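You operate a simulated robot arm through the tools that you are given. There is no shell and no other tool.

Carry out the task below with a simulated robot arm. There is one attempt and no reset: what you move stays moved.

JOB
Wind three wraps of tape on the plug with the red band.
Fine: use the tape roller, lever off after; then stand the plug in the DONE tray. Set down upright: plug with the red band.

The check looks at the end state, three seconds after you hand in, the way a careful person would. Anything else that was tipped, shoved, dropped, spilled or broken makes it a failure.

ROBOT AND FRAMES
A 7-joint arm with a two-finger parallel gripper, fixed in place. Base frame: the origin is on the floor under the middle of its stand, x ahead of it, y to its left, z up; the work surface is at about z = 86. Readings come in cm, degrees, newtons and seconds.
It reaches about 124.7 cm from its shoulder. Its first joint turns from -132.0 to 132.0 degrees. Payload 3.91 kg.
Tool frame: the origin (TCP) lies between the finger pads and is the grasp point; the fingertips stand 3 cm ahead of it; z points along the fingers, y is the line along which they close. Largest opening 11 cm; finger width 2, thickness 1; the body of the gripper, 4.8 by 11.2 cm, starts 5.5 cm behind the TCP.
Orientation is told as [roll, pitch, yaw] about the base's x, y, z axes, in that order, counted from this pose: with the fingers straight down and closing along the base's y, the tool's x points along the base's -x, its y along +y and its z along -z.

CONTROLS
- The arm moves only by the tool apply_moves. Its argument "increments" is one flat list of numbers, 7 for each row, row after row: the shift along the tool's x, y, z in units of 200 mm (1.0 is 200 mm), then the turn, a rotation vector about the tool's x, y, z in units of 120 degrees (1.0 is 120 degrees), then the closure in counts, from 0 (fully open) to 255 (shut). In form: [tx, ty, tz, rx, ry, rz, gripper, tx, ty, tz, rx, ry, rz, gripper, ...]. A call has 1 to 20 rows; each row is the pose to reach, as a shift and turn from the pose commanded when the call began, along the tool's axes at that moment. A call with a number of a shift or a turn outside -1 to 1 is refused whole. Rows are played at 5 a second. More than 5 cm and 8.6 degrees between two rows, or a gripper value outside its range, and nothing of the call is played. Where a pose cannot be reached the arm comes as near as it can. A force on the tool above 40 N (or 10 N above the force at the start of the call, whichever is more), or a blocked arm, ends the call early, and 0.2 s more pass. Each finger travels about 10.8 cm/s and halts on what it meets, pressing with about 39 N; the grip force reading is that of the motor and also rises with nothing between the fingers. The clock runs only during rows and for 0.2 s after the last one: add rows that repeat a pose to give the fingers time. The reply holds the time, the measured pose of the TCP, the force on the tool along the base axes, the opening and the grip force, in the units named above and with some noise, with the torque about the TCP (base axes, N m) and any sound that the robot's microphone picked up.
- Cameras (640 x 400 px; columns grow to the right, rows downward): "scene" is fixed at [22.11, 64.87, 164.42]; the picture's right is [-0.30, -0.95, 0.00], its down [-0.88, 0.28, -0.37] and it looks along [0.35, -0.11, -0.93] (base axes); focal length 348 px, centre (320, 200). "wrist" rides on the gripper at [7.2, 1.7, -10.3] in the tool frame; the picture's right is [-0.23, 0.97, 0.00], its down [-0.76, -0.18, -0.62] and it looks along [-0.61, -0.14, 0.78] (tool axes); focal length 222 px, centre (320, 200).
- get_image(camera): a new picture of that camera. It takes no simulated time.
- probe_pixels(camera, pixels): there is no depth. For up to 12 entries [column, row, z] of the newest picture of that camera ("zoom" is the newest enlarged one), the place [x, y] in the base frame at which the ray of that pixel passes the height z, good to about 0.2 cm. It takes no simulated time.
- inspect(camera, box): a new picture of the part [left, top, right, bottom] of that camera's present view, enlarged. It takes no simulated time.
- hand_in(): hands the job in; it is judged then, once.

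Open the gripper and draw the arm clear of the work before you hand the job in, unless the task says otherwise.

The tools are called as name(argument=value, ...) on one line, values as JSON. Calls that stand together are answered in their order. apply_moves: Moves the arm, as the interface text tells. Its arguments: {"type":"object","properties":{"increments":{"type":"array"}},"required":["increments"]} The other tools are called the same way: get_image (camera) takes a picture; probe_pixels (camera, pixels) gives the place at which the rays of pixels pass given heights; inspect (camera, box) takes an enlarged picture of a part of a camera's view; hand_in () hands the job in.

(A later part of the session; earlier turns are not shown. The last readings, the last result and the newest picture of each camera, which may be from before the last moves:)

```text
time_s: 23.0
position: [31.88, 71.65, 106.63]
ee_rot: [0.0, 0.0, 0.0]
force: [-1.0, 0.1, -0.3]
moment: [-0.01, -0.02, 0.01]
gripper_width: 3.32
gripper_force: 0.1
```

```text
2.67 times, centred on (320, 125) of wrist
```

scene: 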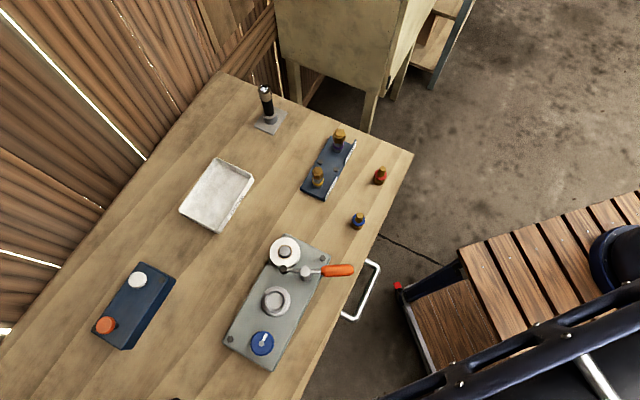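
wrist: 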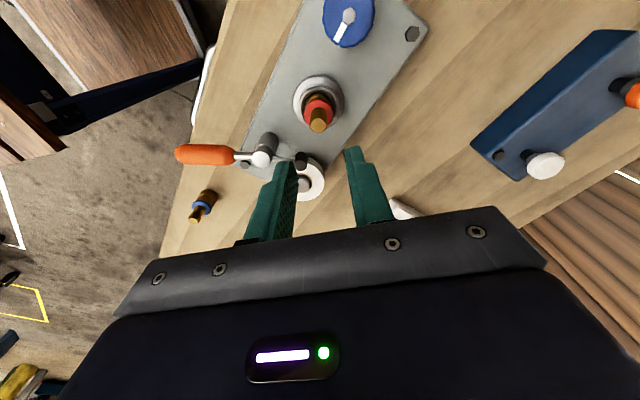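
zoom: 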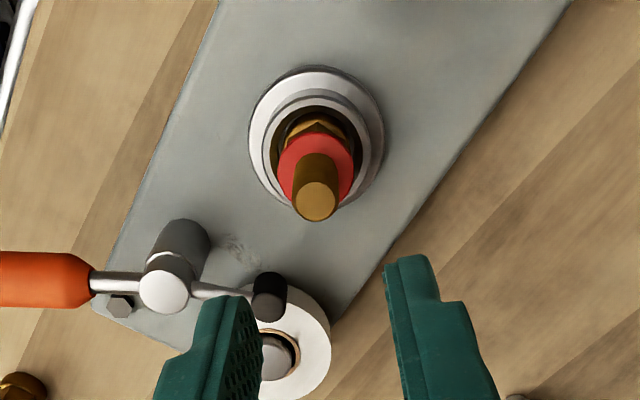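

The plug is seated in the cup with its stub up. Next I'll yaw the tool by +73.6° while moving over the lever handle near (33.3, 57.5) at z 106, so the fingers straddle the handle crosswise.

apply_moves(increments=[-0.007, -0.07, 0, 0, 0, -0.06133, 178, -0.014, -0.14, 0, 0, 0, -0.12267, 178, -0.021, -0.21, 0, 0, 0, -0.184, 178, -0.028, -0.28, 0, 0, 0, -0.24533, 178, -0.035, -0.35, 0, 0, 0, -0.30667, 178, -0.042, -0.42, 0, 0, 0, -0.368, 178, -0.049, -0.49, 0, 0, 0, -0.42933, 178, -0.056, -0.56, 0, 0, 0, -0.49067, 178, -0.063, -0.63, 0, 0, 0, -0.552, 178, -0.07, -0.7, 0, 0, 0, -0.61333, 178, -0.07, -0.7, 0, 0, 0, -0.61333, 178])

get_image(camera="wrist")

inspect(camera="wrist", box=[220, 30, 420, 200])

get_image(camera="scene")

```text
time_s: 25.4
position: [33.28, 57.42, 106.56]
ee_rot: [0.0, 0.0, 73.7]
force: [0.0, -0.5, 0.4]
moment: [-0.01, -0.01, 0.05]
gripper_width: 3.3
gripper_force: 0.1
```

```text
taken
```

wrist: 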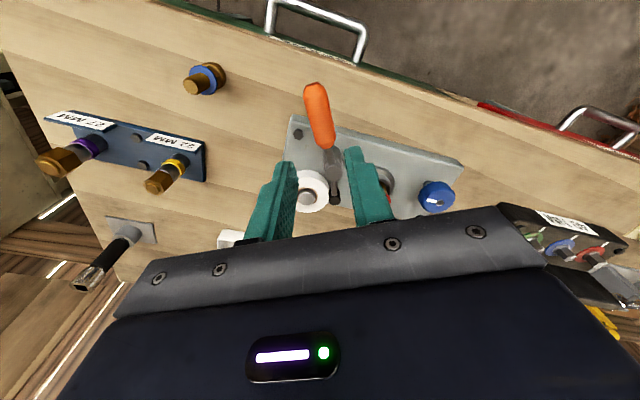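

```text
2.35 times, centred on (320, 115) of wrist
```

zoom: 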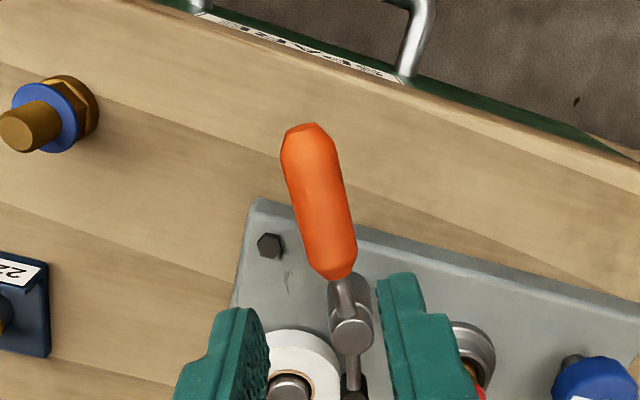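

```text
taken
```

scene: 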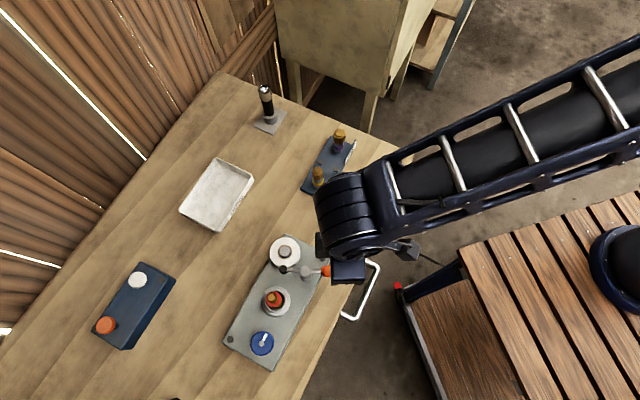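

The handle now runs from wrist pixel (313.6,85) to (328.5,147), with the pivot cap at (333.6,170). I'll probe these at the lever height.

probe_pixels(camera="wrist", pixels=[[313.6, 85.2, 92.5], [313.6, 85.2, 93.5], [313.6, 85.2, 94.5], [328.5, 146.9, 92.5], [328.5, 146.9, 93.5], [328.5, 146.9, 94.5], [333.6, 170.3, 93.5], [333.6, 170.3, 94.5], [320.5, 115, 93.5], [310, 115, 93.5], [332, 115, 93.5]])

inspect(camera="wrist", box=[290, 70, 370, 130])

```text
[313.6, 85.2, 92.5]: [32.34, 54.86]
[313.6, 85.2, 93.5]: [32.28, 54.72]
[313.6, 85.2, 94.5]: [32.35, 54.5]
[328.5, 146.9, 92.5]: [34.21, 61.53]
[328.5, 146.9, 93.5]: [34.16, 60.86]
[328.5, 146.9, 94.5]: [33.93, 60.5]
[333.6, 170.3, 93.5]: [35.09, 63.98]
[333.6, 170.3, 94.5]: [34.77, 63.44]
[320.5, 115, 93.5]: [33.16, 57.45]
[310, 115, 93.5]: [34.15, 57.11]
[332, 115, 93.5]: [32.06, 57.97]
```

```text
6.67 times, centred on (330, 100) of wrist
```

zoom: 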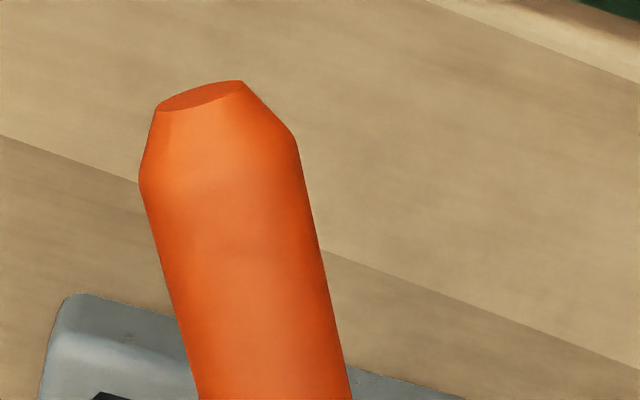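

The handle axis passes through (33.16, 57.45), almost exactly under the TCP, and its diameter is about 2.2 cm against the 3.3 cm opening. I'll lower the open fork over it to TCP z about 94.3.

apply_moves(increments=[0, 0, 0.12, 0, 0, 0, 178, 0, 0, 0.26, 0, 0, 0, 178, 0, 0, 0.4, 0, 0, 0, 178, 0, 0, 0.48, 0, 0, 0, 178, 0, 0, 0.55, 0, 0, 0, 178, 0, 0, 0.61, 0, 0, 0, 178, 0, 0, 0.61, 0, 0, 0, 178])

get_image(camera="wrist")

inspect(camera="wrist", box=[220, 30, 420, 220])

```text
time_s: 27.0
position: [33.3, 57.39, 94.37]
ee_rot: [0.0, 0.0, 73.6]
force: [-0.2, 0.6, -0.6]
moment: [0.03, -0.05, 0.0]
gripper_width: 3.31
gripper_force: 0.0
```

```text
taken
```

wrist: 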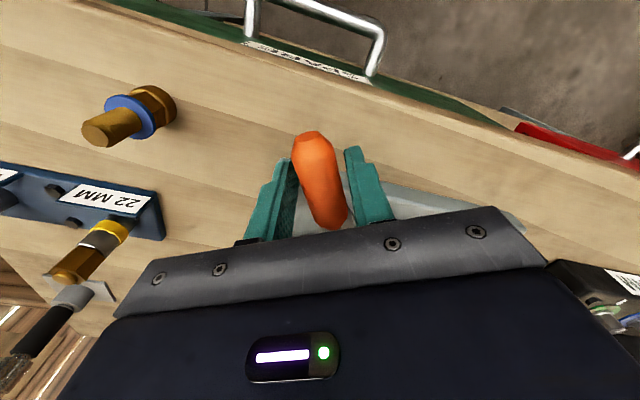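

```text
2.11 times, centred on (320, 125) of wrist
```

zoom: 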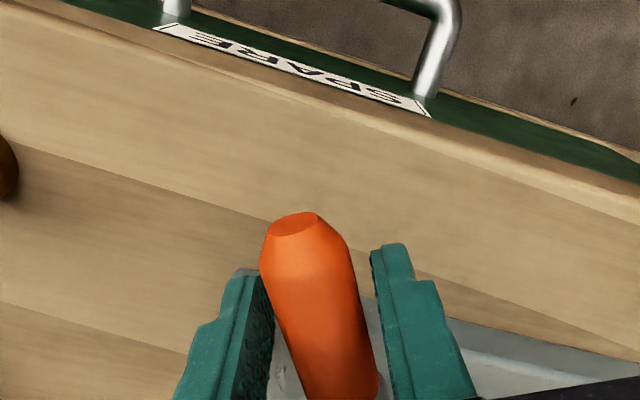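

The fork straddles the orange handle with a gap on both sides. I'll swing it counter-clockwise about the pivot (35.2, 63.9) by 20° first, watching the force, which should bring the roller toward the cup.

apply_moves(increments=[-0.0008, -0.0236, 0, 0, 0, -0.0333, 178, -0.0033, -0.0471, 0, 0, 0, -0.0667, 178, -0.0074, -0.0704, 0, 0, 0, -0.1, 178, -0.0131, -0.0933, 0, 0, 0, -0.1333, 178, -0.0204, -0.1158, 0, 0, 0, -0.1667, 178, -0.0204, -0.1158, 0, 0, 0, -0.1667, 178])

get_image(camera="wrist")

inspect(camera="scene", box=[230, 225, 370, 345])

```text
time_s: 28.4
position: [35.54, 57.1, 94.37]
ee_rot: [0.2, 0.0, 93.6]
force: [0.2, 0.0, -0.6]
moment: [0.0, -0.02, -0.02]
gripper_width: 3.32
gripper_force: 0.0
```

```text
taken
```

wrist: 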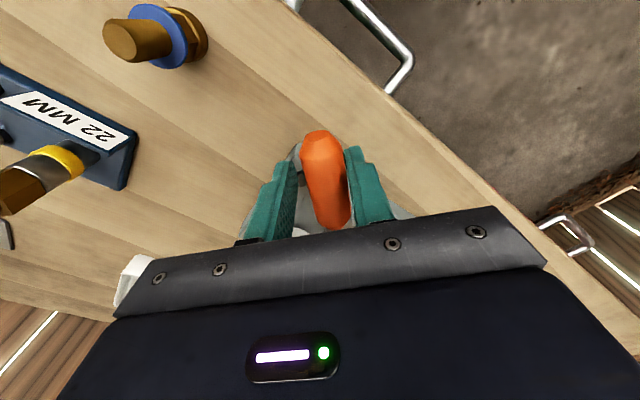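

```text
3.33 times, centred on (300, 285) of scene
```

zoom: 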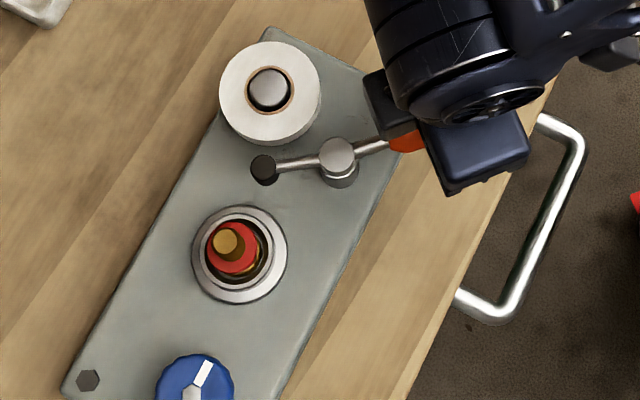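

The lever turns freely: the roller has swung from beside the tape roll toward the cup, and the plug is undisturbed. I'll continue another 20° with the same arc in the new tool frame.

apply_moves(increments=[-0.0008, -0.0236, 0, 0, 0, -0.0333, 178, -0.0033, -0.0471, 0, 0, 0, -0.0667, 178, -0.0074, -0.0704, 0, 0, 0, -0.1, 178, -0.0131, -0.0933, 0, 0, 0, -0.1333, 178, -0.0204, -0.1158, 0, 0, 0, -0.1667, 178, -0.0204, -0.1158, 0, 0, 0, -0.1667, 178])

get_image(camera="wrist")

inspect(camera="scene", box=[230, 225, 370, 345])

```text
time_s: 29.8
position: [37.88, 57.68, 94.45]
ee_rot: [0.0, 0.0, 113.7]
force: [0.0, 0.9, 0.5]
moment: [-0.02, -0.02, 0.01]
gripper_width: 3.34
gripper_force: 0.0
```

```text
taken
```

wrist: 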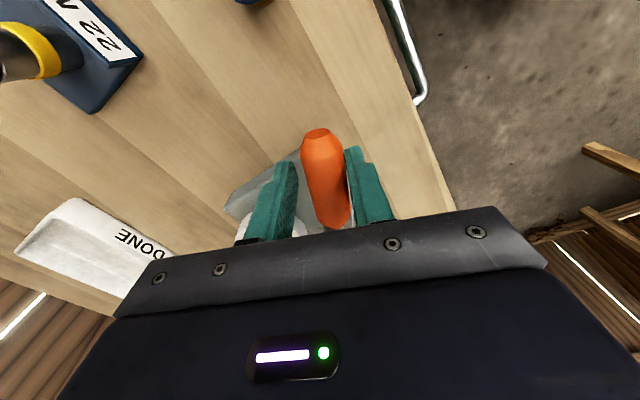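

```text
3.33 times, centred on (300, 285) of scene
```

zoom: 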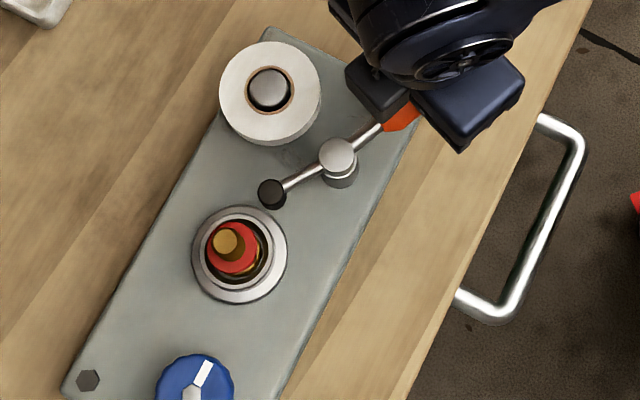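

There is still no resistance, and the roller is now close to the cup's flange at zoom (272,193). I'll swing another 12° in small steps and watch the force.

apply_moves(increments=[-0.0008, -0.0236, 0, 0, 0, -0.0333, 178, -0.0033, -0.0471, 0, 0, 0, -0.0667, 178, -0.0074, -0.0704, 0, 0, 0, -0.1, 178, -0.0074, -0.0704, 0, 0, 0, -0.1, 178])

inspect(camera="wrist", box=[230, 110, 410, 230])

inspect(camera="scene", box=[230, 225, 370, 345])

```text
time_s: 30.8
position: [39.17, 58.51, 94.26]
ee_rot: [-0.1, 0.0, 125.8]
force: [-0.3, -0.6, 0.2]
moment: [0.0, -0.01, 0.0]
gripper_width: 3.32
gripper_force: 0.2
```

```text
3.33 times, centred on (320, 170) of wrist
```

zoom: 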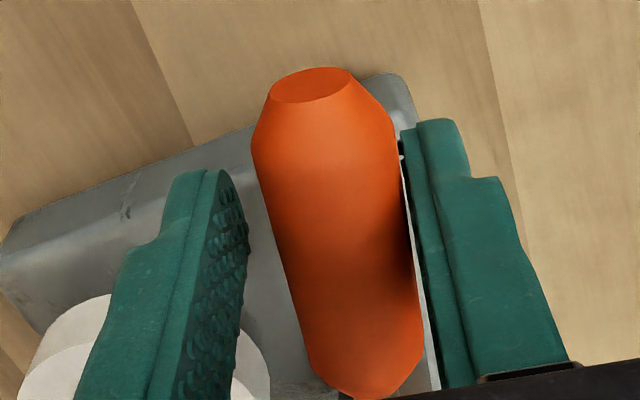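

```text
3.33 times, centred on (300, 285) of scene
```

zoom: 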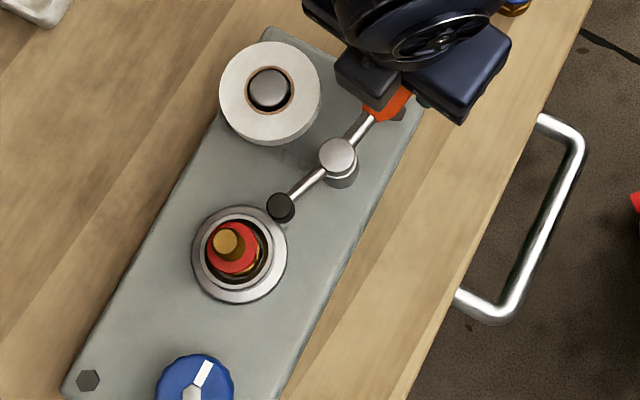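

The lever now points straight at the plug, with the roller at zoom (281,207) on the line from pivot to cup. I'll push a few more degrees to feel for an end stop.

apply_moves(increments=[-0.0002, -0.0118, 0, 0, 0, -0.0167, 178, -0.0008, -0.0236, 0, 0, 0, -0.0333, 178, -0.0018, -0.0353, 0, 0, 0, -0.05, 178, -0.0018, -0.0353, 0, 0, 0, -0.05, 178])

inspect(camera="wrist", box=[230, 110, 410, 230])

inspect(camera="scene", box=[230, 225, 370, 345])

```text
time_s: 31.8
position: [39.65, 58.95, 94.35]
ee_rot: [0.1, -0.1, 131.6]
force: [-20.1, -1.0, -5.0]
moment: [0.08, 0.14, -0.42]
gripper_width: 4.14
gripper_force: 7.9
```

```text
3.33 times, centred on (320, 170) of wrist
```

zoom: 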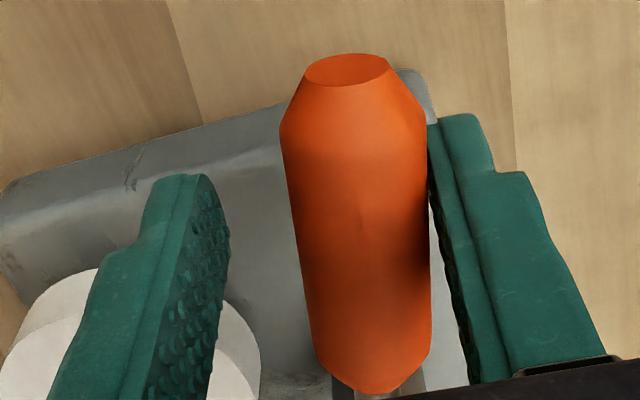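

```text
3.33 times, centred on (300, 285) of scene
```

zoom: 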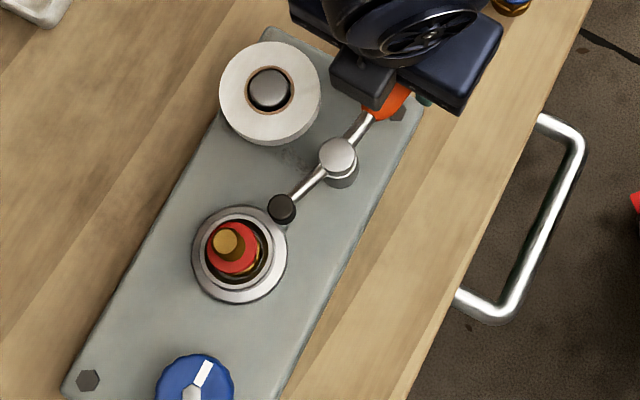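

The force rose to 20 N with no further lever motion, so the lever is at its ON stop. I'll back the fork off about 6° to centre it on the handle, open slightly and check the lever stays.

apply_moves(increments=[-0.0002, 0.0118, 0, 0, 0, 0.0167, 178, -0.0008, 0.0236, 0, 0, 0, 0.0333, 178, -0.0019, 0.0354, 0, 0, 0, 0.05, 178, -0.0019, 0.0354, 0, 0, 0, 0.05, 165, -0.0019, 0.0354, 0, 0, 0, 0.05, 165])

inspect(camera="wrist", box=[230, 110, 410, 230])

inspect(camera="scene", box=[230, 225, 370, 345])

```text
time_s: 33.0
position: [39.08, 58.3, 94.45]
ee_rot: [0.0, 0.0, 125.6]
force: [0.9, -0.2, 0.2]
moment: [-0.03, 0.0, -0.01]
gripper_width: 3.89
gripper_force: 0.0
```

```text
3.33 times, centred on (320, 170) of wrist
```

zoom: 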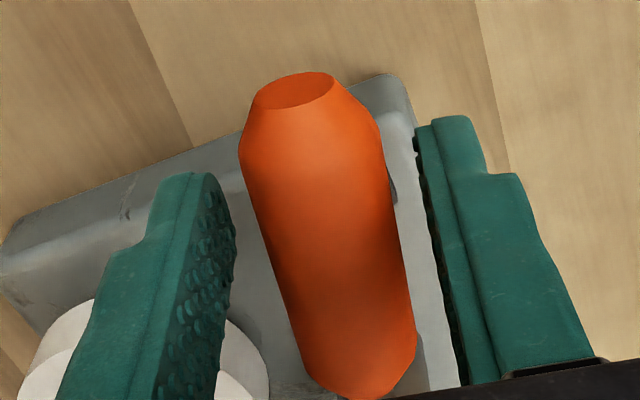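

```text
3.33 times, centred on (300, 285) of scene
```

zoom: 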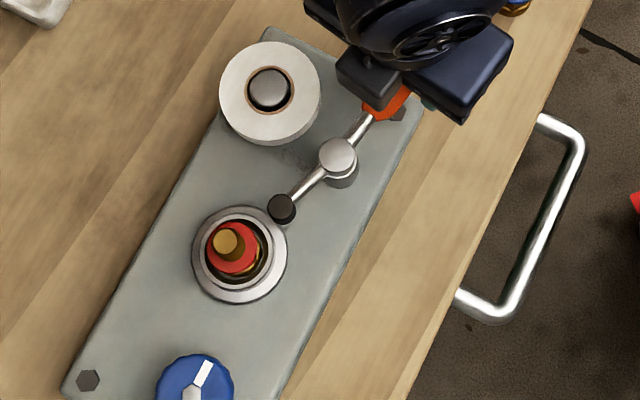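

The lever stays at ON on its own. I'll lift 11 cm and start moving toward the knob, passing well above the plug top at z about 96.5.

apply_moves(increments=[0, 0, -0.1, 0, 0, 0, 165, 0, 0, -0.25, 0, 0, 0, 165, 0, 0, -0.4, 0, 0, 0, 165, 0, 0, -0.55, 0, 0, 0, 165, -0.14, 0.0134, -0.55, 0, 0, 0, 120, -0.28, 0.0268, -0.55, 0, 0, 0, 90, -0.42, 0.04, -0.55, 0, 0, 0, 80, -0.56, 0.0535, -0.55, 0, 0, 0, 80, -0.56, 0.0535, -0.55, 0, 0, 0, 80])

apply_moves(increments=[-0.14, 0.0134, 0, 0, 0, 0, 80, -0.28, 0.0268, 0, 0, 0, 0, 80, -0.42, 0.04, 0, 0, 0, 0, 80, -0.56, 0.0535, 0, 0, 0, 0, 80, -0.56, 0.0535, 0, 0, 0, 0, 80])

get_image(camera="wrist")

get_image(camera="scene")

```text
time_s: 35.0
position: [31.51, 66.9, 105.43]
ee_rot: [0.1, 0.0, 125.7]
force: [-0.5, 0.7, 0.0]
moment: [0.0, 0.03, -0.02]
gripper_width: 7.57
gripper_force: 0.1
```

```text
time_s: 36.2
position: [24.38, 75.49, 105.3]
ee_rot: [0.1, -0.1, 125.7]
force: [0.2, -0.6, 0.0]
moment: [-0.01, 0.02, 0.03]
gripper_width: 7.56
gripper_force: 0.1
```

```text
taken
```

wrist: 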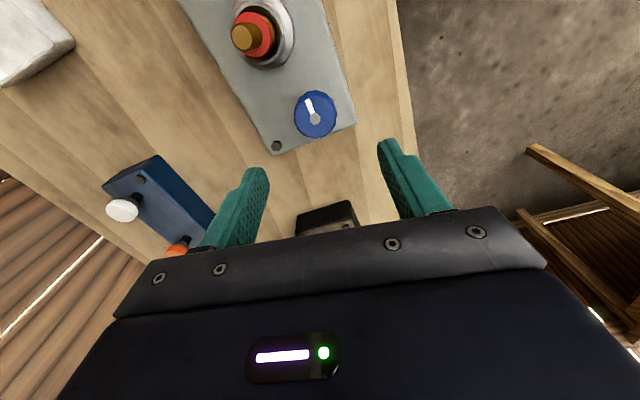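

```text
taken
```

scene: 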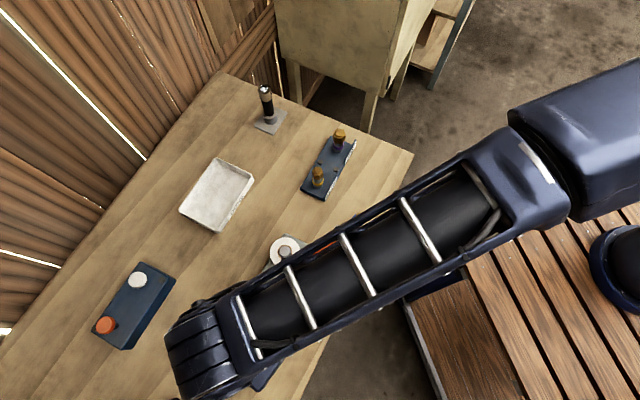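

The wrist camera sees the knob at (316,114) and the plug at (255,35). I'll zoom in to locate the knob centre.

inspect(camera="wrist", box=[276, 80, 356, 150])

inspect(camera="wrist", box=[200, 0, 340, 90])

```text
5.71 times, centred on (316, 115) of wrist
```

zoom: 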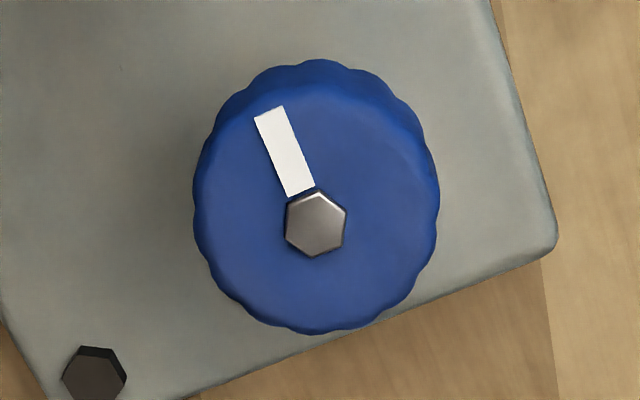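

```text
4.44 times, centred on (270, 45) of wrist
```

zoom: 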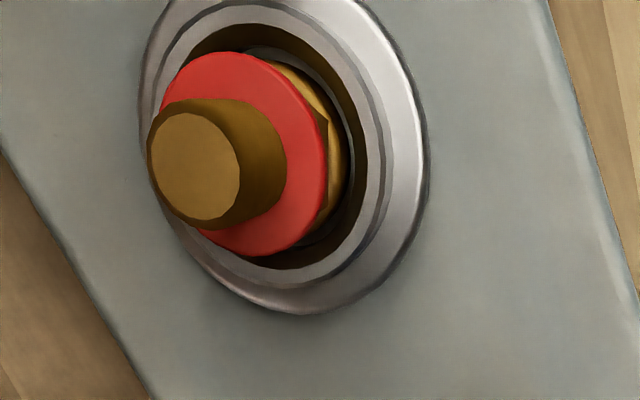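

I'll probe the knob's bolt and its left and right edges at candidate heights.

probe_pixels(camera="wrist", pixels=[[315.3, 119.5, 92], [315.3, 119.5, 93], [315.3, 119.5, 94], [315.3, 119.5, 95], [293.8, 115, 92], [336.8, 115, 92], [313, 90.5, 90], [319, 138.3, 93], [313, 90.5, 88]])

```text
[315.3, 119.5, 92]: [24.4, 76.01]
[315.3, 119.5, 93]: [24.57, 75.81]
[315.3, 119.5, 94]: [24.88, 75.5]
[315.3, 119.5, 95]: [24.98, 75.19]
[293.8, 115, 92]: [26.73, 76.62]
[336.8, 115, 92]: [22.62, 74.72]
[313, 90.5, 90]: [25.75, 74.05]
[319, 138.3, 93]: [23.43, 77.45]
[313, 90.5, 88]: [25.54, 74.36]
```

The knob is centred near (24.55, 75.4), about 4.5 cm wide, with its top at about 93.2. I'll descend around it to TCP z 92.5 with the fingers at 7.5 cm, then close.

apply_moves(increments=[0.0086, -0.0043, 0.1, 0, 0, 0, 80, 0.0086, -0.0043, 0.25, 0, 0, 0, 80, 0.0086, -0.0043, 0.4, 0, 0, 0, 80, 0.0086, -0.0043, 0.5, 0, 0, 0, 80, 0.0086, -0.0043, 0.58, 0, 0, 0, 80, 0.0086, -0.0043, 0.64, 0, 0, 0, 80, 0.0086, -0.0043, 0.64, 0, 0, 0, 80])

get_image(camera="wrist")

inspect(camera="wrist", box=[230, 110, 410, 230])

```text
time_s: 37.8
position: [24.42, 75.29, 92.5]
ee_rot: [0.0, 0.1, 125.6]
force: [-0.3, 0.7, 0.0]
moment: [-0.03, 0.01, 0.03]
gripper_width: 7.57
gripper_force: 0.0
```

```text
taken
```

wrist: 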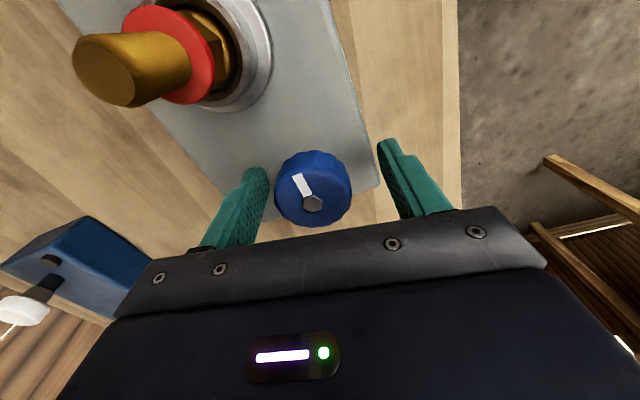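

```text
3.33 times, centred on (320, 170) of wrist
```

zoom: 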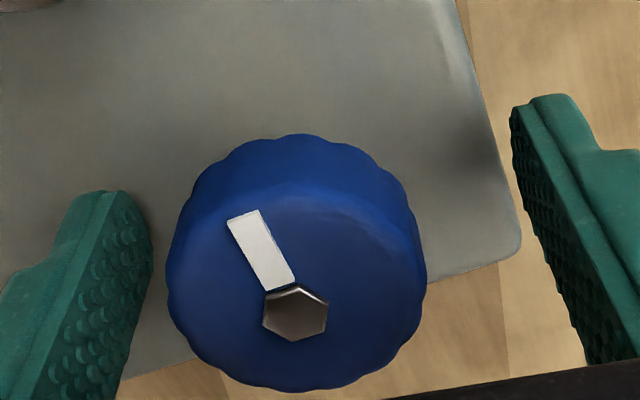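

The knob sits between the open fingers. I'll check the bolt centre at wrist (312.5,203) against the TCP before closing.

probe_pixels(camera="wrist", pixels=[[312.5, 203, 93.2], [312.5, 203, 93.7], [312.5, 203, 94.2], [275, 190, 92.5], [350, 190, 92.5], [312, 228, 93.2]])

```text
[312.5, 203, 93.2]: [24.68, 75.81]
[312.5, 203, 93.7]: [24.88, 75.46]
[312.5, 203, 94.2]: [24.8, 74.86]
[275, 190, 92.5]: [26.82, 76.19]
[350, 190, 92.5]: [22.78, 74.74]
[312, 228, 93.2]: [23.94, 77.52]
```

The knob's edges put its centre at about (24.8, 75.5), roughly 0.27 cm from the TCP. I'll correct that, then close gently on it.

apply_moves(increments=[0.003, -0.011, 0, 0, 0, 0, 80, 0.003, -0.011, 0, 0, 0, 0, 110, 0.003, -0.011, 0, 0, 0, 0, 140, 0.003, -0.011, 0, 0, 0, 0, 150, 0.003, -0.011, 0, 0, 0, 0, 160, 0.003, -0.011, 0, 0, 0, 0, 200, 0.003, -0.011, 0, 0, 0, 0, 255, 0.003, -0.011, 0, 0, 0, 0, 255])

inspect(camera="wrist", box=[230, 110, 410, 230])

```text
time_s: 39.6
position: [24.85, 75.43, 92.52]
ee_rot: [-0.2, -0.1, 125.4]
force: [2.3, 10.6, -6.3]
moment: [0.37, 0.32, 0.02]
gripper_width: 4.21
gripper_force: 44.6
stopped in row 8: the force on the tool passed its limit at 41 N (the readings are from after the stop); the commanded pose is now the measured one
```

```text
3.33 times, centred on (320, 170) of wrist
```

zoom: 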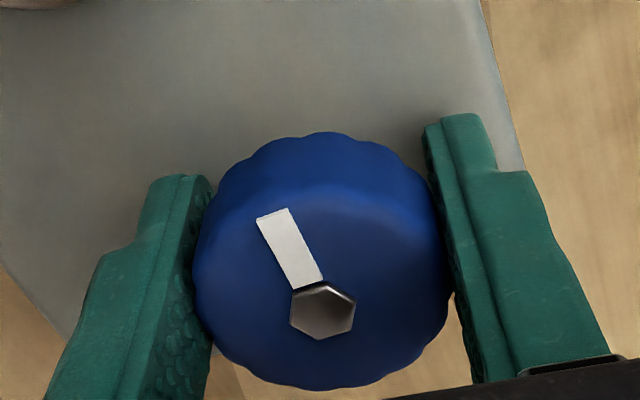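

The knob is gripped at 4.21 cm with the TCP at (24.85, 75.43), and the force has settled to about 12 N. I'll turn it 30° clockwise as a test.

apply_moves(increments=[0, 0, 0, 0, 0, 0.05, 255, 0, 0, 0, 0, 0, 0.1, 255, 0, 0, 0, 0, 0, 0.15, 255, 0, 0, 0, 0, 0, 0.2, 255, 0, 0, 0, 0, 0, 0.25, 255, 0, 0, 0, 0, 0, 0.25, 255])

get_image(camera="wrist")

inspect(camera="wrist", box=[230, 110, 410, 230])

```text
time_s: 41.0
position: [24.73, 75.45, 92.53]
ee_rot: [-0.1, -0.1, 95.4]
force: [-5.8, -4.2, -2.2]
moment: [-0.3, 0.27, 2.02]
gripper_width: 4.29
gripper_force: 45.3
```

```text
taken
```

wrist: 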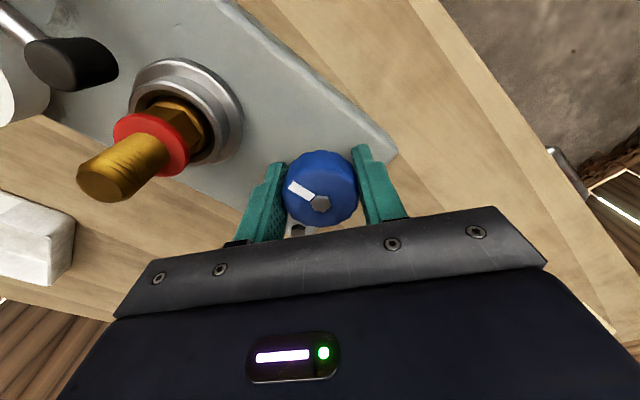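

```text
3.33 times, centred on (320, 170) of wrist
```

zoom: 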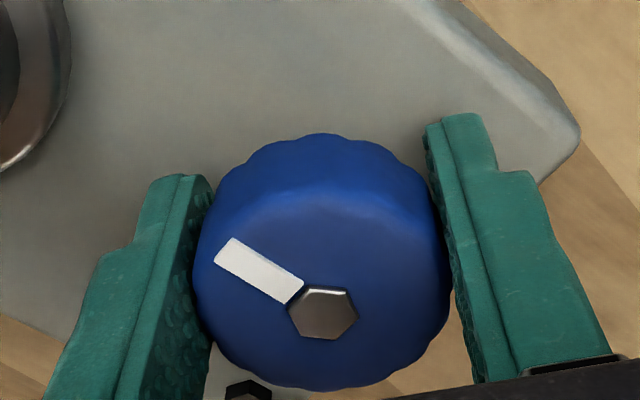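

The white mark turned 31° relative to the gripper while the tool turned 30°, with 2 N·m of resistance. So the knob stayed put and the pads slipped, and it seems blocked clockwise. I'll test counter-clockwise by 30°.

apply_moves(increments=[0, 0, 0, 0, 0, -0.05, 255, 0, 0, 0, 0, 0, -0.1, 255, 0, 0, 0, 0, 0, -0.15, 255, 0, 0, 0, 0, 0, -0.2, 255, 0, 0, 0, 0, 0, -0.25, 255, 0, 0, 0, 0, 0, -0.25, 255])

get_image(camera="wrist")

inspect(camera="wrist", box=[230, 110, 410, 230])

inspect(camera="wrist", box=[50, 0, 290, 130])

```text
time_s: 42.4
position: [24.83, 75.53, 92.54]
ee_rot: [-0.2, 0.0, 125.6]
force: [3.5, 4.4, -8.7]
moment: [-0.13, 0.6, -0.01]
gripper_width: 4.27
gripper_force: 44.8
```

```text
taken
```

wrist: 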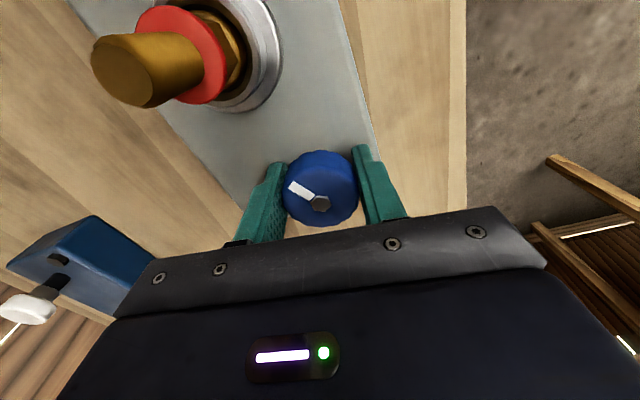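

```text
3.33 times, centred on (320, 170) of wrist
```

zoom: 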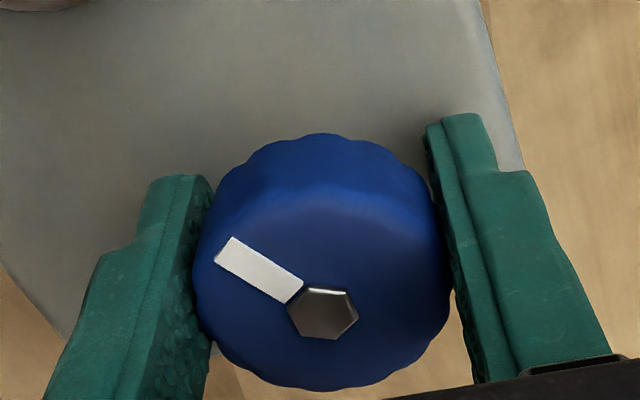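

```text
2.67 times, centred on (170, 65) of wrist
```

zoom: 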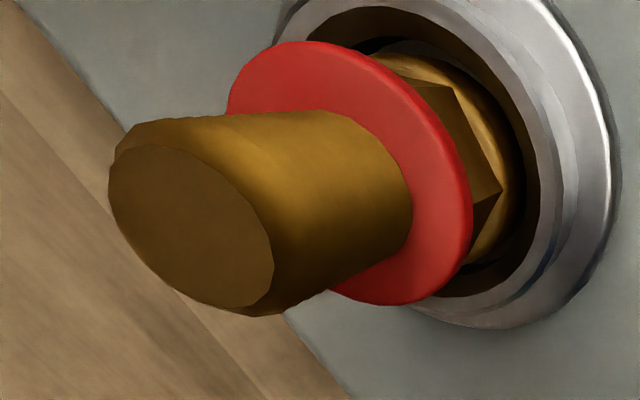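

Counter-clockwise the knob follows the gripper: the mark stays fixed relative to the fingers and torque is near 0. So counter-clockwise is the working direction, and it has turned +30° so far. I'll continue 40° more and see whether the wrist follows.

apply_moves(increments=[0, 0, 0, 0, 0, -0.06, 255, 0, 0, 0, 0, 0, -0.12, 255, 0, 0, 0, 0, 0, -0.18, 255, 0, 0, 0, 0, 0, -0.24, 255, 0, 0, 0, 0, 0, -0.3, 255, 0, 0, 0, 0, 0, -0.3333, 255, 0, 0, 0, 0, 0, -0.3333, 255])

get_image(camera="wrist")

inspect(camera="wrist", box=[230, 110, 410, 230])

```text
time_s: 43.8
position: [24.98, 75.57, 92.52]
ee_rot: [-0.4, 0.0, 164.8]
force: [1.9, 15.4, -10.7]
moment: [0.46, 0.47, -0.07]
gripper_width: 4.28
gripper_force: 45.0
stopped in row 7: the force on the tool passed its limit at 42 N (the readings are from after the stop); the commanded pose is now the measured one
```

```text
taken
```

wrist: 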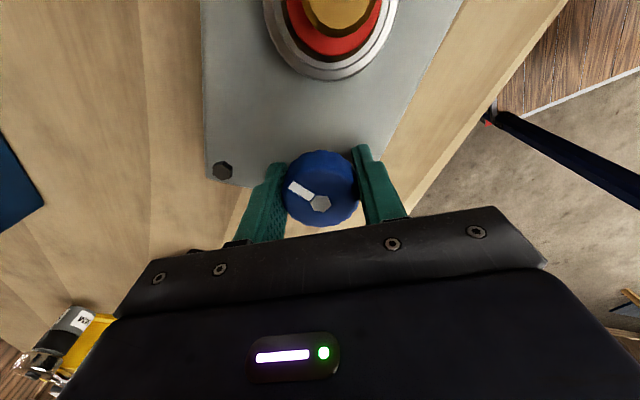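

```text
3.33 times, centred on (320, 170) of wrist
```

zoom: 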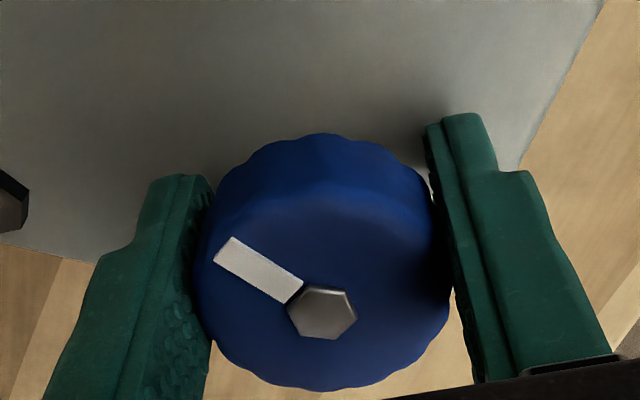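

The knob followed to +70° (yaw 164.8), but side load reached 42 N because the TCP is slightly off the knob axis, which looks nearer (24.78, 75.6). I'll open to about 6.5 cm, recentre and rotate the open fingers back clockwise.

apply_moves(increments=[0, 0, 0, 0, 0, 0, 140, 0, 0, 0, 0, 0, 0, 104, 0, 0, 0, 0, 0, 0, 104, 0, 0, 0, 0, 0, 0, 104])

get_image(camera="wrist")

inspect(camera="wrist", box=[230, 110, 410, 230])

inspect(camera="wrist", box=[230, 0, 430, 110])

```text
time_s: 44.8
position: [24.97, 75.46, 92.61]
ee_rot: [-0.3, 0.0, 164.9]
force: [-0.4, 0.7, 0.5]
moment: [0.01, 0.02, 0.02]
gripper_width: 6.5
gripper_force: 0.1
```

```text
taken
```

wrist: 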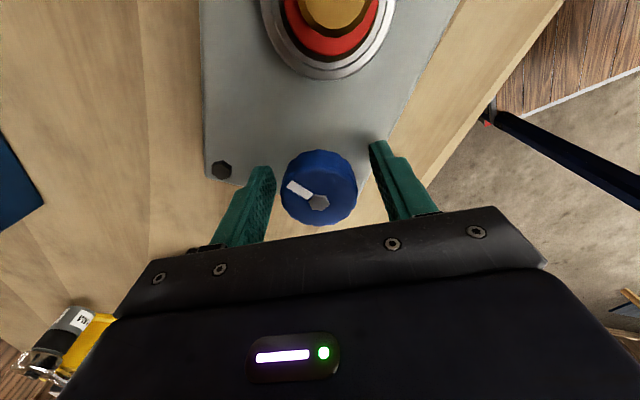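

```text
3.33 times, centred on (320, 170) of wrist
```

zoom: 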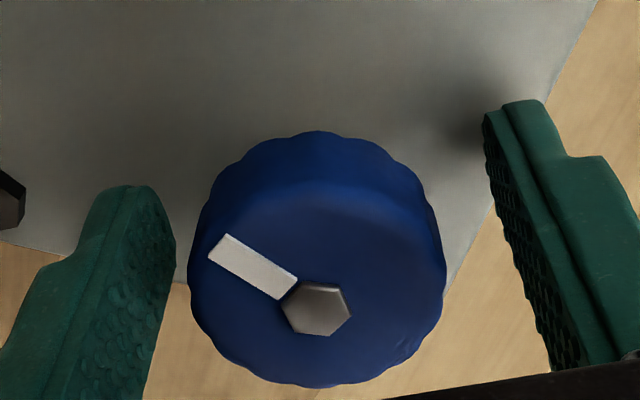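

```text
3.20 times, centred on (330, 55) of wrist
```

zoom: 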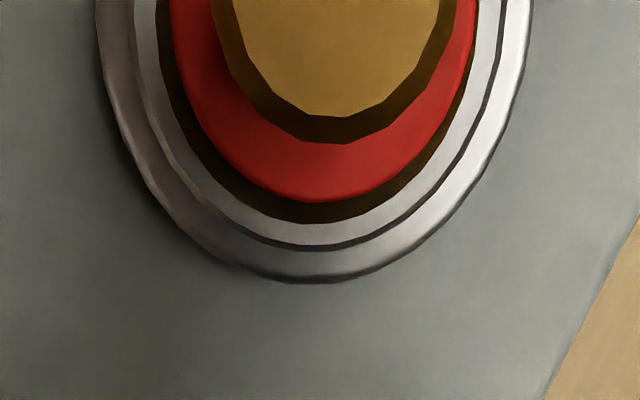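

After release the knob sits at about (24.71, 75.62). I'll recentre on it and rotate the open fingers clockwise 115°.

apply_moves(increments=[-0.0141, -0.0024, 0, 0, 0, 0, 104, -0.0141, -0.0024, 0, 0, 0, 0.0685, 104, -0.0141, -0.0024, 0, 0, 0, 0.137, 104, -0.0141, -0.0024, 0, 0, 0, 0.2055, 104, -0.0141, -0.0024, 0, 0, 0, 0.274, 104, -0.0141, -0.0024, 0, 0, 0, 0.3425, 104, -0.0141, -0.0024, 0, 0, 0, 0.411, 104, -0.0141, -0.0024, 0, 0, 0, 0.4795, 104, -0.0141, -0.0024, 0, 0, 0, 0.548, 104, -0.0141, -0.0024, 0, 0, 0, 0.6165, 104, -0.0141, -0.0024, 0, 0, 0, 0.685, 104, -0.0141, -0.0024, 0, 0, 0, 0.7535, 104, -0.0141, -0.0024, 0, 0, 0, 0.822, 104, -0.0141, -0.0024, 0, 0, 0, 0.8905, 104, -0.0141, -0.0024, 0, 0, 0, 0.959, 104, -0.0141, -0.0024, 0, 0, 0, 0.959, 104])

get_image(camera="wrist")

inspect(camera="wrist", box=[230, 110, 410, 230])

```text
time_s: 48.2
position: [24.59, 75.65, 92.57]
ee_rot: [0.1, -0.3, 49.8]
force: [0.2, -0.7, 0.2]
moment: [-0.02, -0.02, -0.01]
gripper_width: 6.5
gripper_force: 0.2
```

```text
taken
```

wrist: 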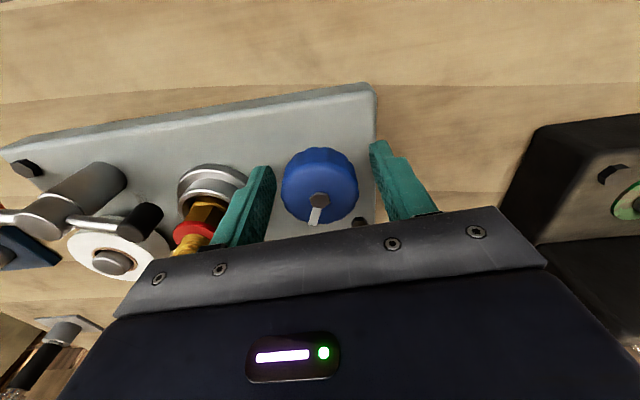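

```text
3.33 times, centred on (320, 170) of wrist
```

zoom: 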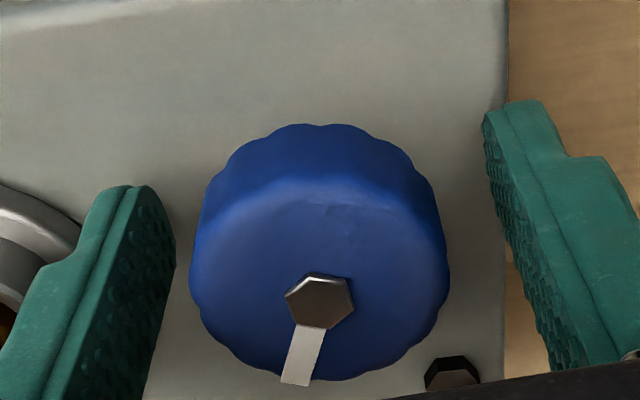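

The knob is well centred between the fingers at yaw 50. I'll rotate the open fingers another 115° clockwise to gain stroke.

apply_moves(increments=[0, 0, 0, 0, 0, 0.0685, 104, 0, 0, 0, 0, 0, 0.137, 104, 0, 0, 0, 0, 0, 0.2055, 104, 0, 0, 0, 0, 0, 0.274, 104, 0, 0, 0, 0, 0, 0.3425, 104, 0, 0, 0, 0, 0, 0.411, 104, 0, 0, 0, 0, 0, 0.4795, 104, 0, 0, 0, 0, 0, 0.548, 104, 0, 0, 0, 0, 0, 0.6165, 104, 0, 0, 0, 0, 0, 0.685, 104, 0, 0, 0, 0, 0, 0.7535, 104, 0, 0, 0, 0, 0, 0.822, 104, 0, 0, 0, 0, 0, 0.8905, 104, 0, 0, 0, 0, 0, 0.959, 104, 0, 0, 0, 0, 0, 0.959, 104])

get_image(camera="wrist")

inspect(camera="wrist", box=[230, 110, 410, 230])

```text
time_s: 51.4
position: [24.65, 75.61, 92.61]
ee_rot: [0.2, 0.1, -65.4]
force: [0.8, 0.7, -0.9]
moment: [0.01, 0.01, 0.0]
gripper_width: 6.51
gripper_force: 0.0
```

```text
taken
```

wrist: 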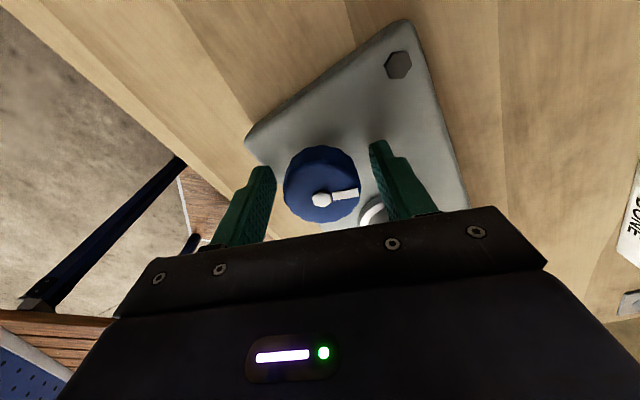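

```text
3.33 times, centred on (320, 170) of wrist
```

zoom: 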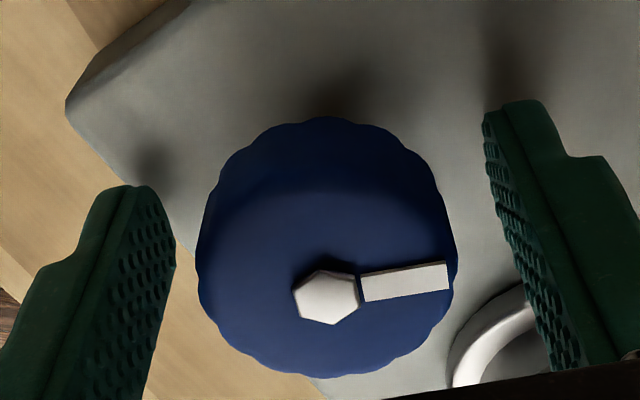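

Yaw −65 is reachable and the knob is centred; the mark is at about 25° in the base frame, consistent with +70° turned. Now I'll grip again and turn counter-clockwise 115°.

apply_moves(increments=[0, 0, 0, 0, 0, 0, 130, 0, 0, 0, 0, 0, 0, 145, 0, 0, 0, 0, 0, 0, 155, 0, 0, 0, 0, 0, 0, 165, 0, 0, 0, 0, 0, 0, 200, 0, 0, 0, 0, 0, 0, 255, 0, 0, 0, 0, 0, 0, 255])

inspect(camera="wrist", box=[230, 110, 410, 230])

```text
time_s: 53.0
position: [24.81, 75.64, 92.6]
ee_rot: [0.3, 0.2, -65.3]
force: [12.0, 8.6, -0.3]
moment: [-0.13, 0.28, -0.01]
gripper_width: 4.31
gripper_force: 45.1
```

```text
3.33 times, centred on (320, 170) of wrist
```

zoom: 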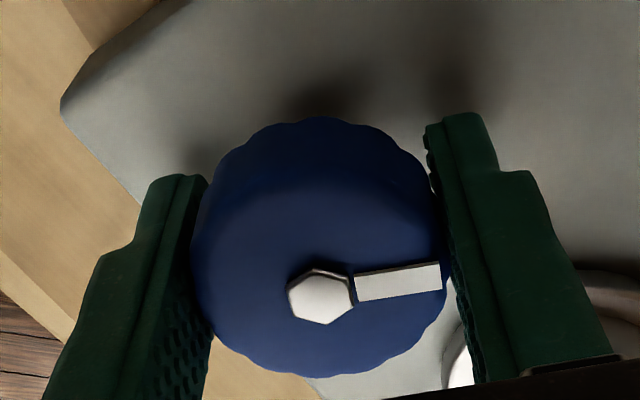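

The grip shows about 15 N side load along the closing axis, so I'll add 0.12 cm of tool +y to relax it and turn counter-clockwise 115°.

apply_moves(increments=[0, 0.006, 0, 0, 0, 0, 255, 0, 0.006, 0, 0, 0, -0.0685, 255, 0, 0.006, 0, 0, 0, -0.137, 255, 0, 0.006, 0, 0, 0, -0.2055, 255, 0, 0.006, 0, 0, 0, -0.274, 255, 0, 0.006, 0, 0, 0, -0.3425, 255, 0, 0.006, 0, 0, 0, -0.411, 255, 0, 0.006, 0, 0, 0, -0.4795, 255, 0, 0.006, 0, 0, 0, -0.548, 255, 0, 0.006, 0, 0, 0, -0.6165, 255, 0, 0.006, 0, 0, 0, -0.685, 255, 0, 0.006, 0, 0, 0, -0.7535, 255, 0, 0.006, 0, 0, 0, -0.822, 255, 0, 0.006, 0, 0, 0, -0.8905, 255, 0, 0.006, 0, 0, 0, -0.959, 255, 0, 0.006, 0, 0, 0, -0.959, 255])

get_image(camera="wrist")

inspect(camera="wrist", box=[130, 110, 410, 270])

```text
time_s: 56.4
position: [24.79, 75.69, 92.61]
ee_rot: [0.1, -0.3, 49.9]
force: [-3.5, -0.9, 0.5]
moment: [0.2, 0.26, 0.05]
gripper_width: 4.32
gripper_force: 45.3
```

```text
taken
```

wrist: 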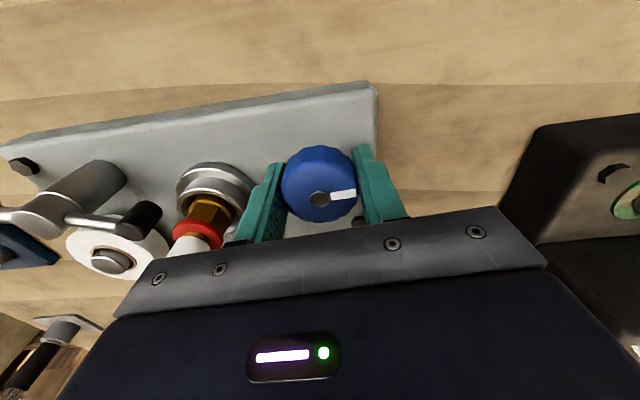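

```text
2.29 times, centred on (270, 190) of wrist
```

zoom: 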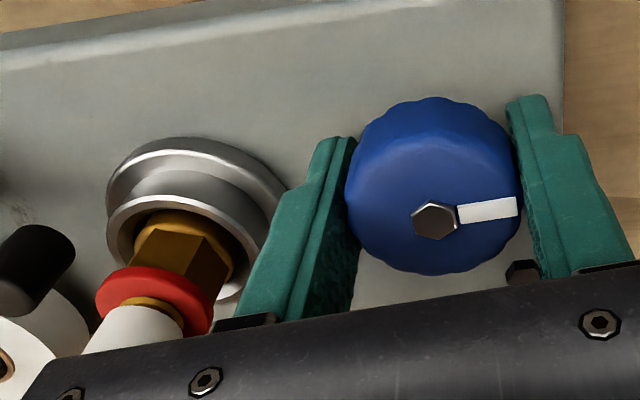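

White tape is now visible on the stub at about (190,245), and the knob has turned about +185° in total. I'll check whether the scene camera can see the plug from here, so I can compare plug rotation with knob rotation.

get_image(camera="scene")

inspect(camera="wrist", box=[150, 150, 270, 260])

```text
taken
```

scene: 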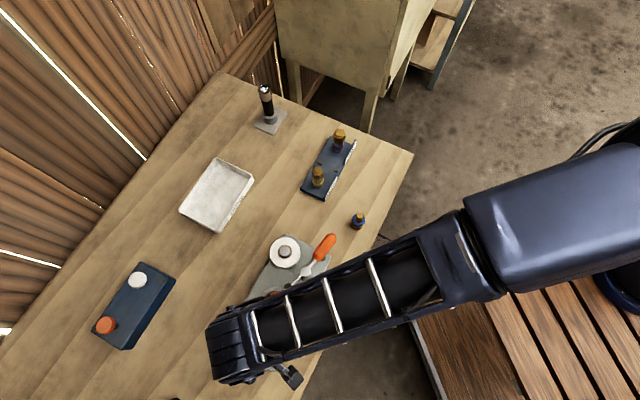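

```text
3.64 times, centred on (210, 205) of wrist
```

zoom: 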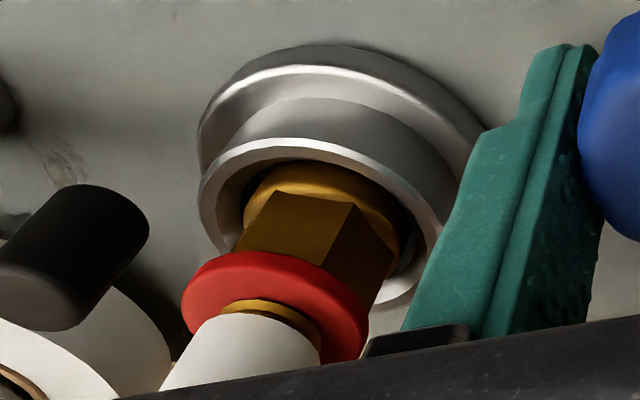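

The tape and hex are clear in this view, with hex corners near zoom (352,205) and (268,195). I'll turn another 105° counter-clockwise in the same grasp, to about +290°.

apply_moves(increments=[0, 0, 0, 0, 0, -0.0685, 255, 0, 0, 0, 0, 0, -0.137, 255, 0, 0, 0, 0, 0, -0.2055, 255, 0, 0, 0, 0, 0, -0.274, 255, 0, 0, 0, 0, 0, -0.3425, 255, 0, 0, 0, 0, 0, -0.411, 255, 0, 0, 0, 0, 0, -0.4795, 255, 0, 0, 0, 0, 0, -0.548, 255, 0, 0, 0, 0, 0, -0.6165, 255, 0, 0, 0, 0, 0, -0.685, 255, 0, 0, 0, 0, 0, -0.7535, 255, 0, 0, 0, 0, 0, -0.822, 255, 0, 0, 0, 0, 0, -0.875, 255, 0, 0, 0, 0, 0, -0.875, 255])

get_image(camera="wrist")

inspect(camera="wrist", box=[230, 110, 410, 230])

```text
time_s: 59.4
position: [24.68, 75.68, 92.63]
ee_rot: [-0.5, 0.0, 155.0]
force: [-15.0, 3.3, 10.1]
moment: [-0.53, 0.83, -0.03]
gripper_width: 4.29
gripper_force: 45.4
```

```text
taken
```

wrist: 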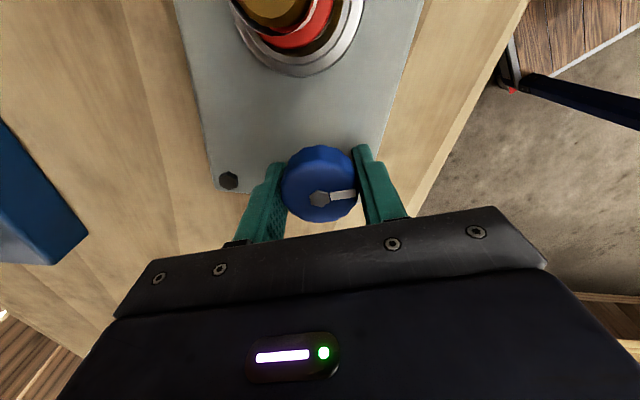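

```text
3.33 times, centred on (320, 170) of wrist
```

zoom: 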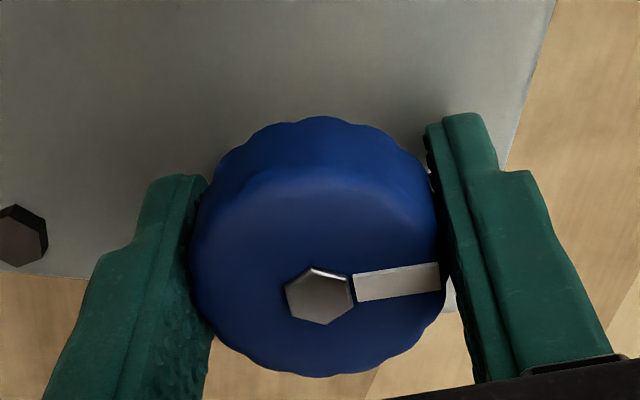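

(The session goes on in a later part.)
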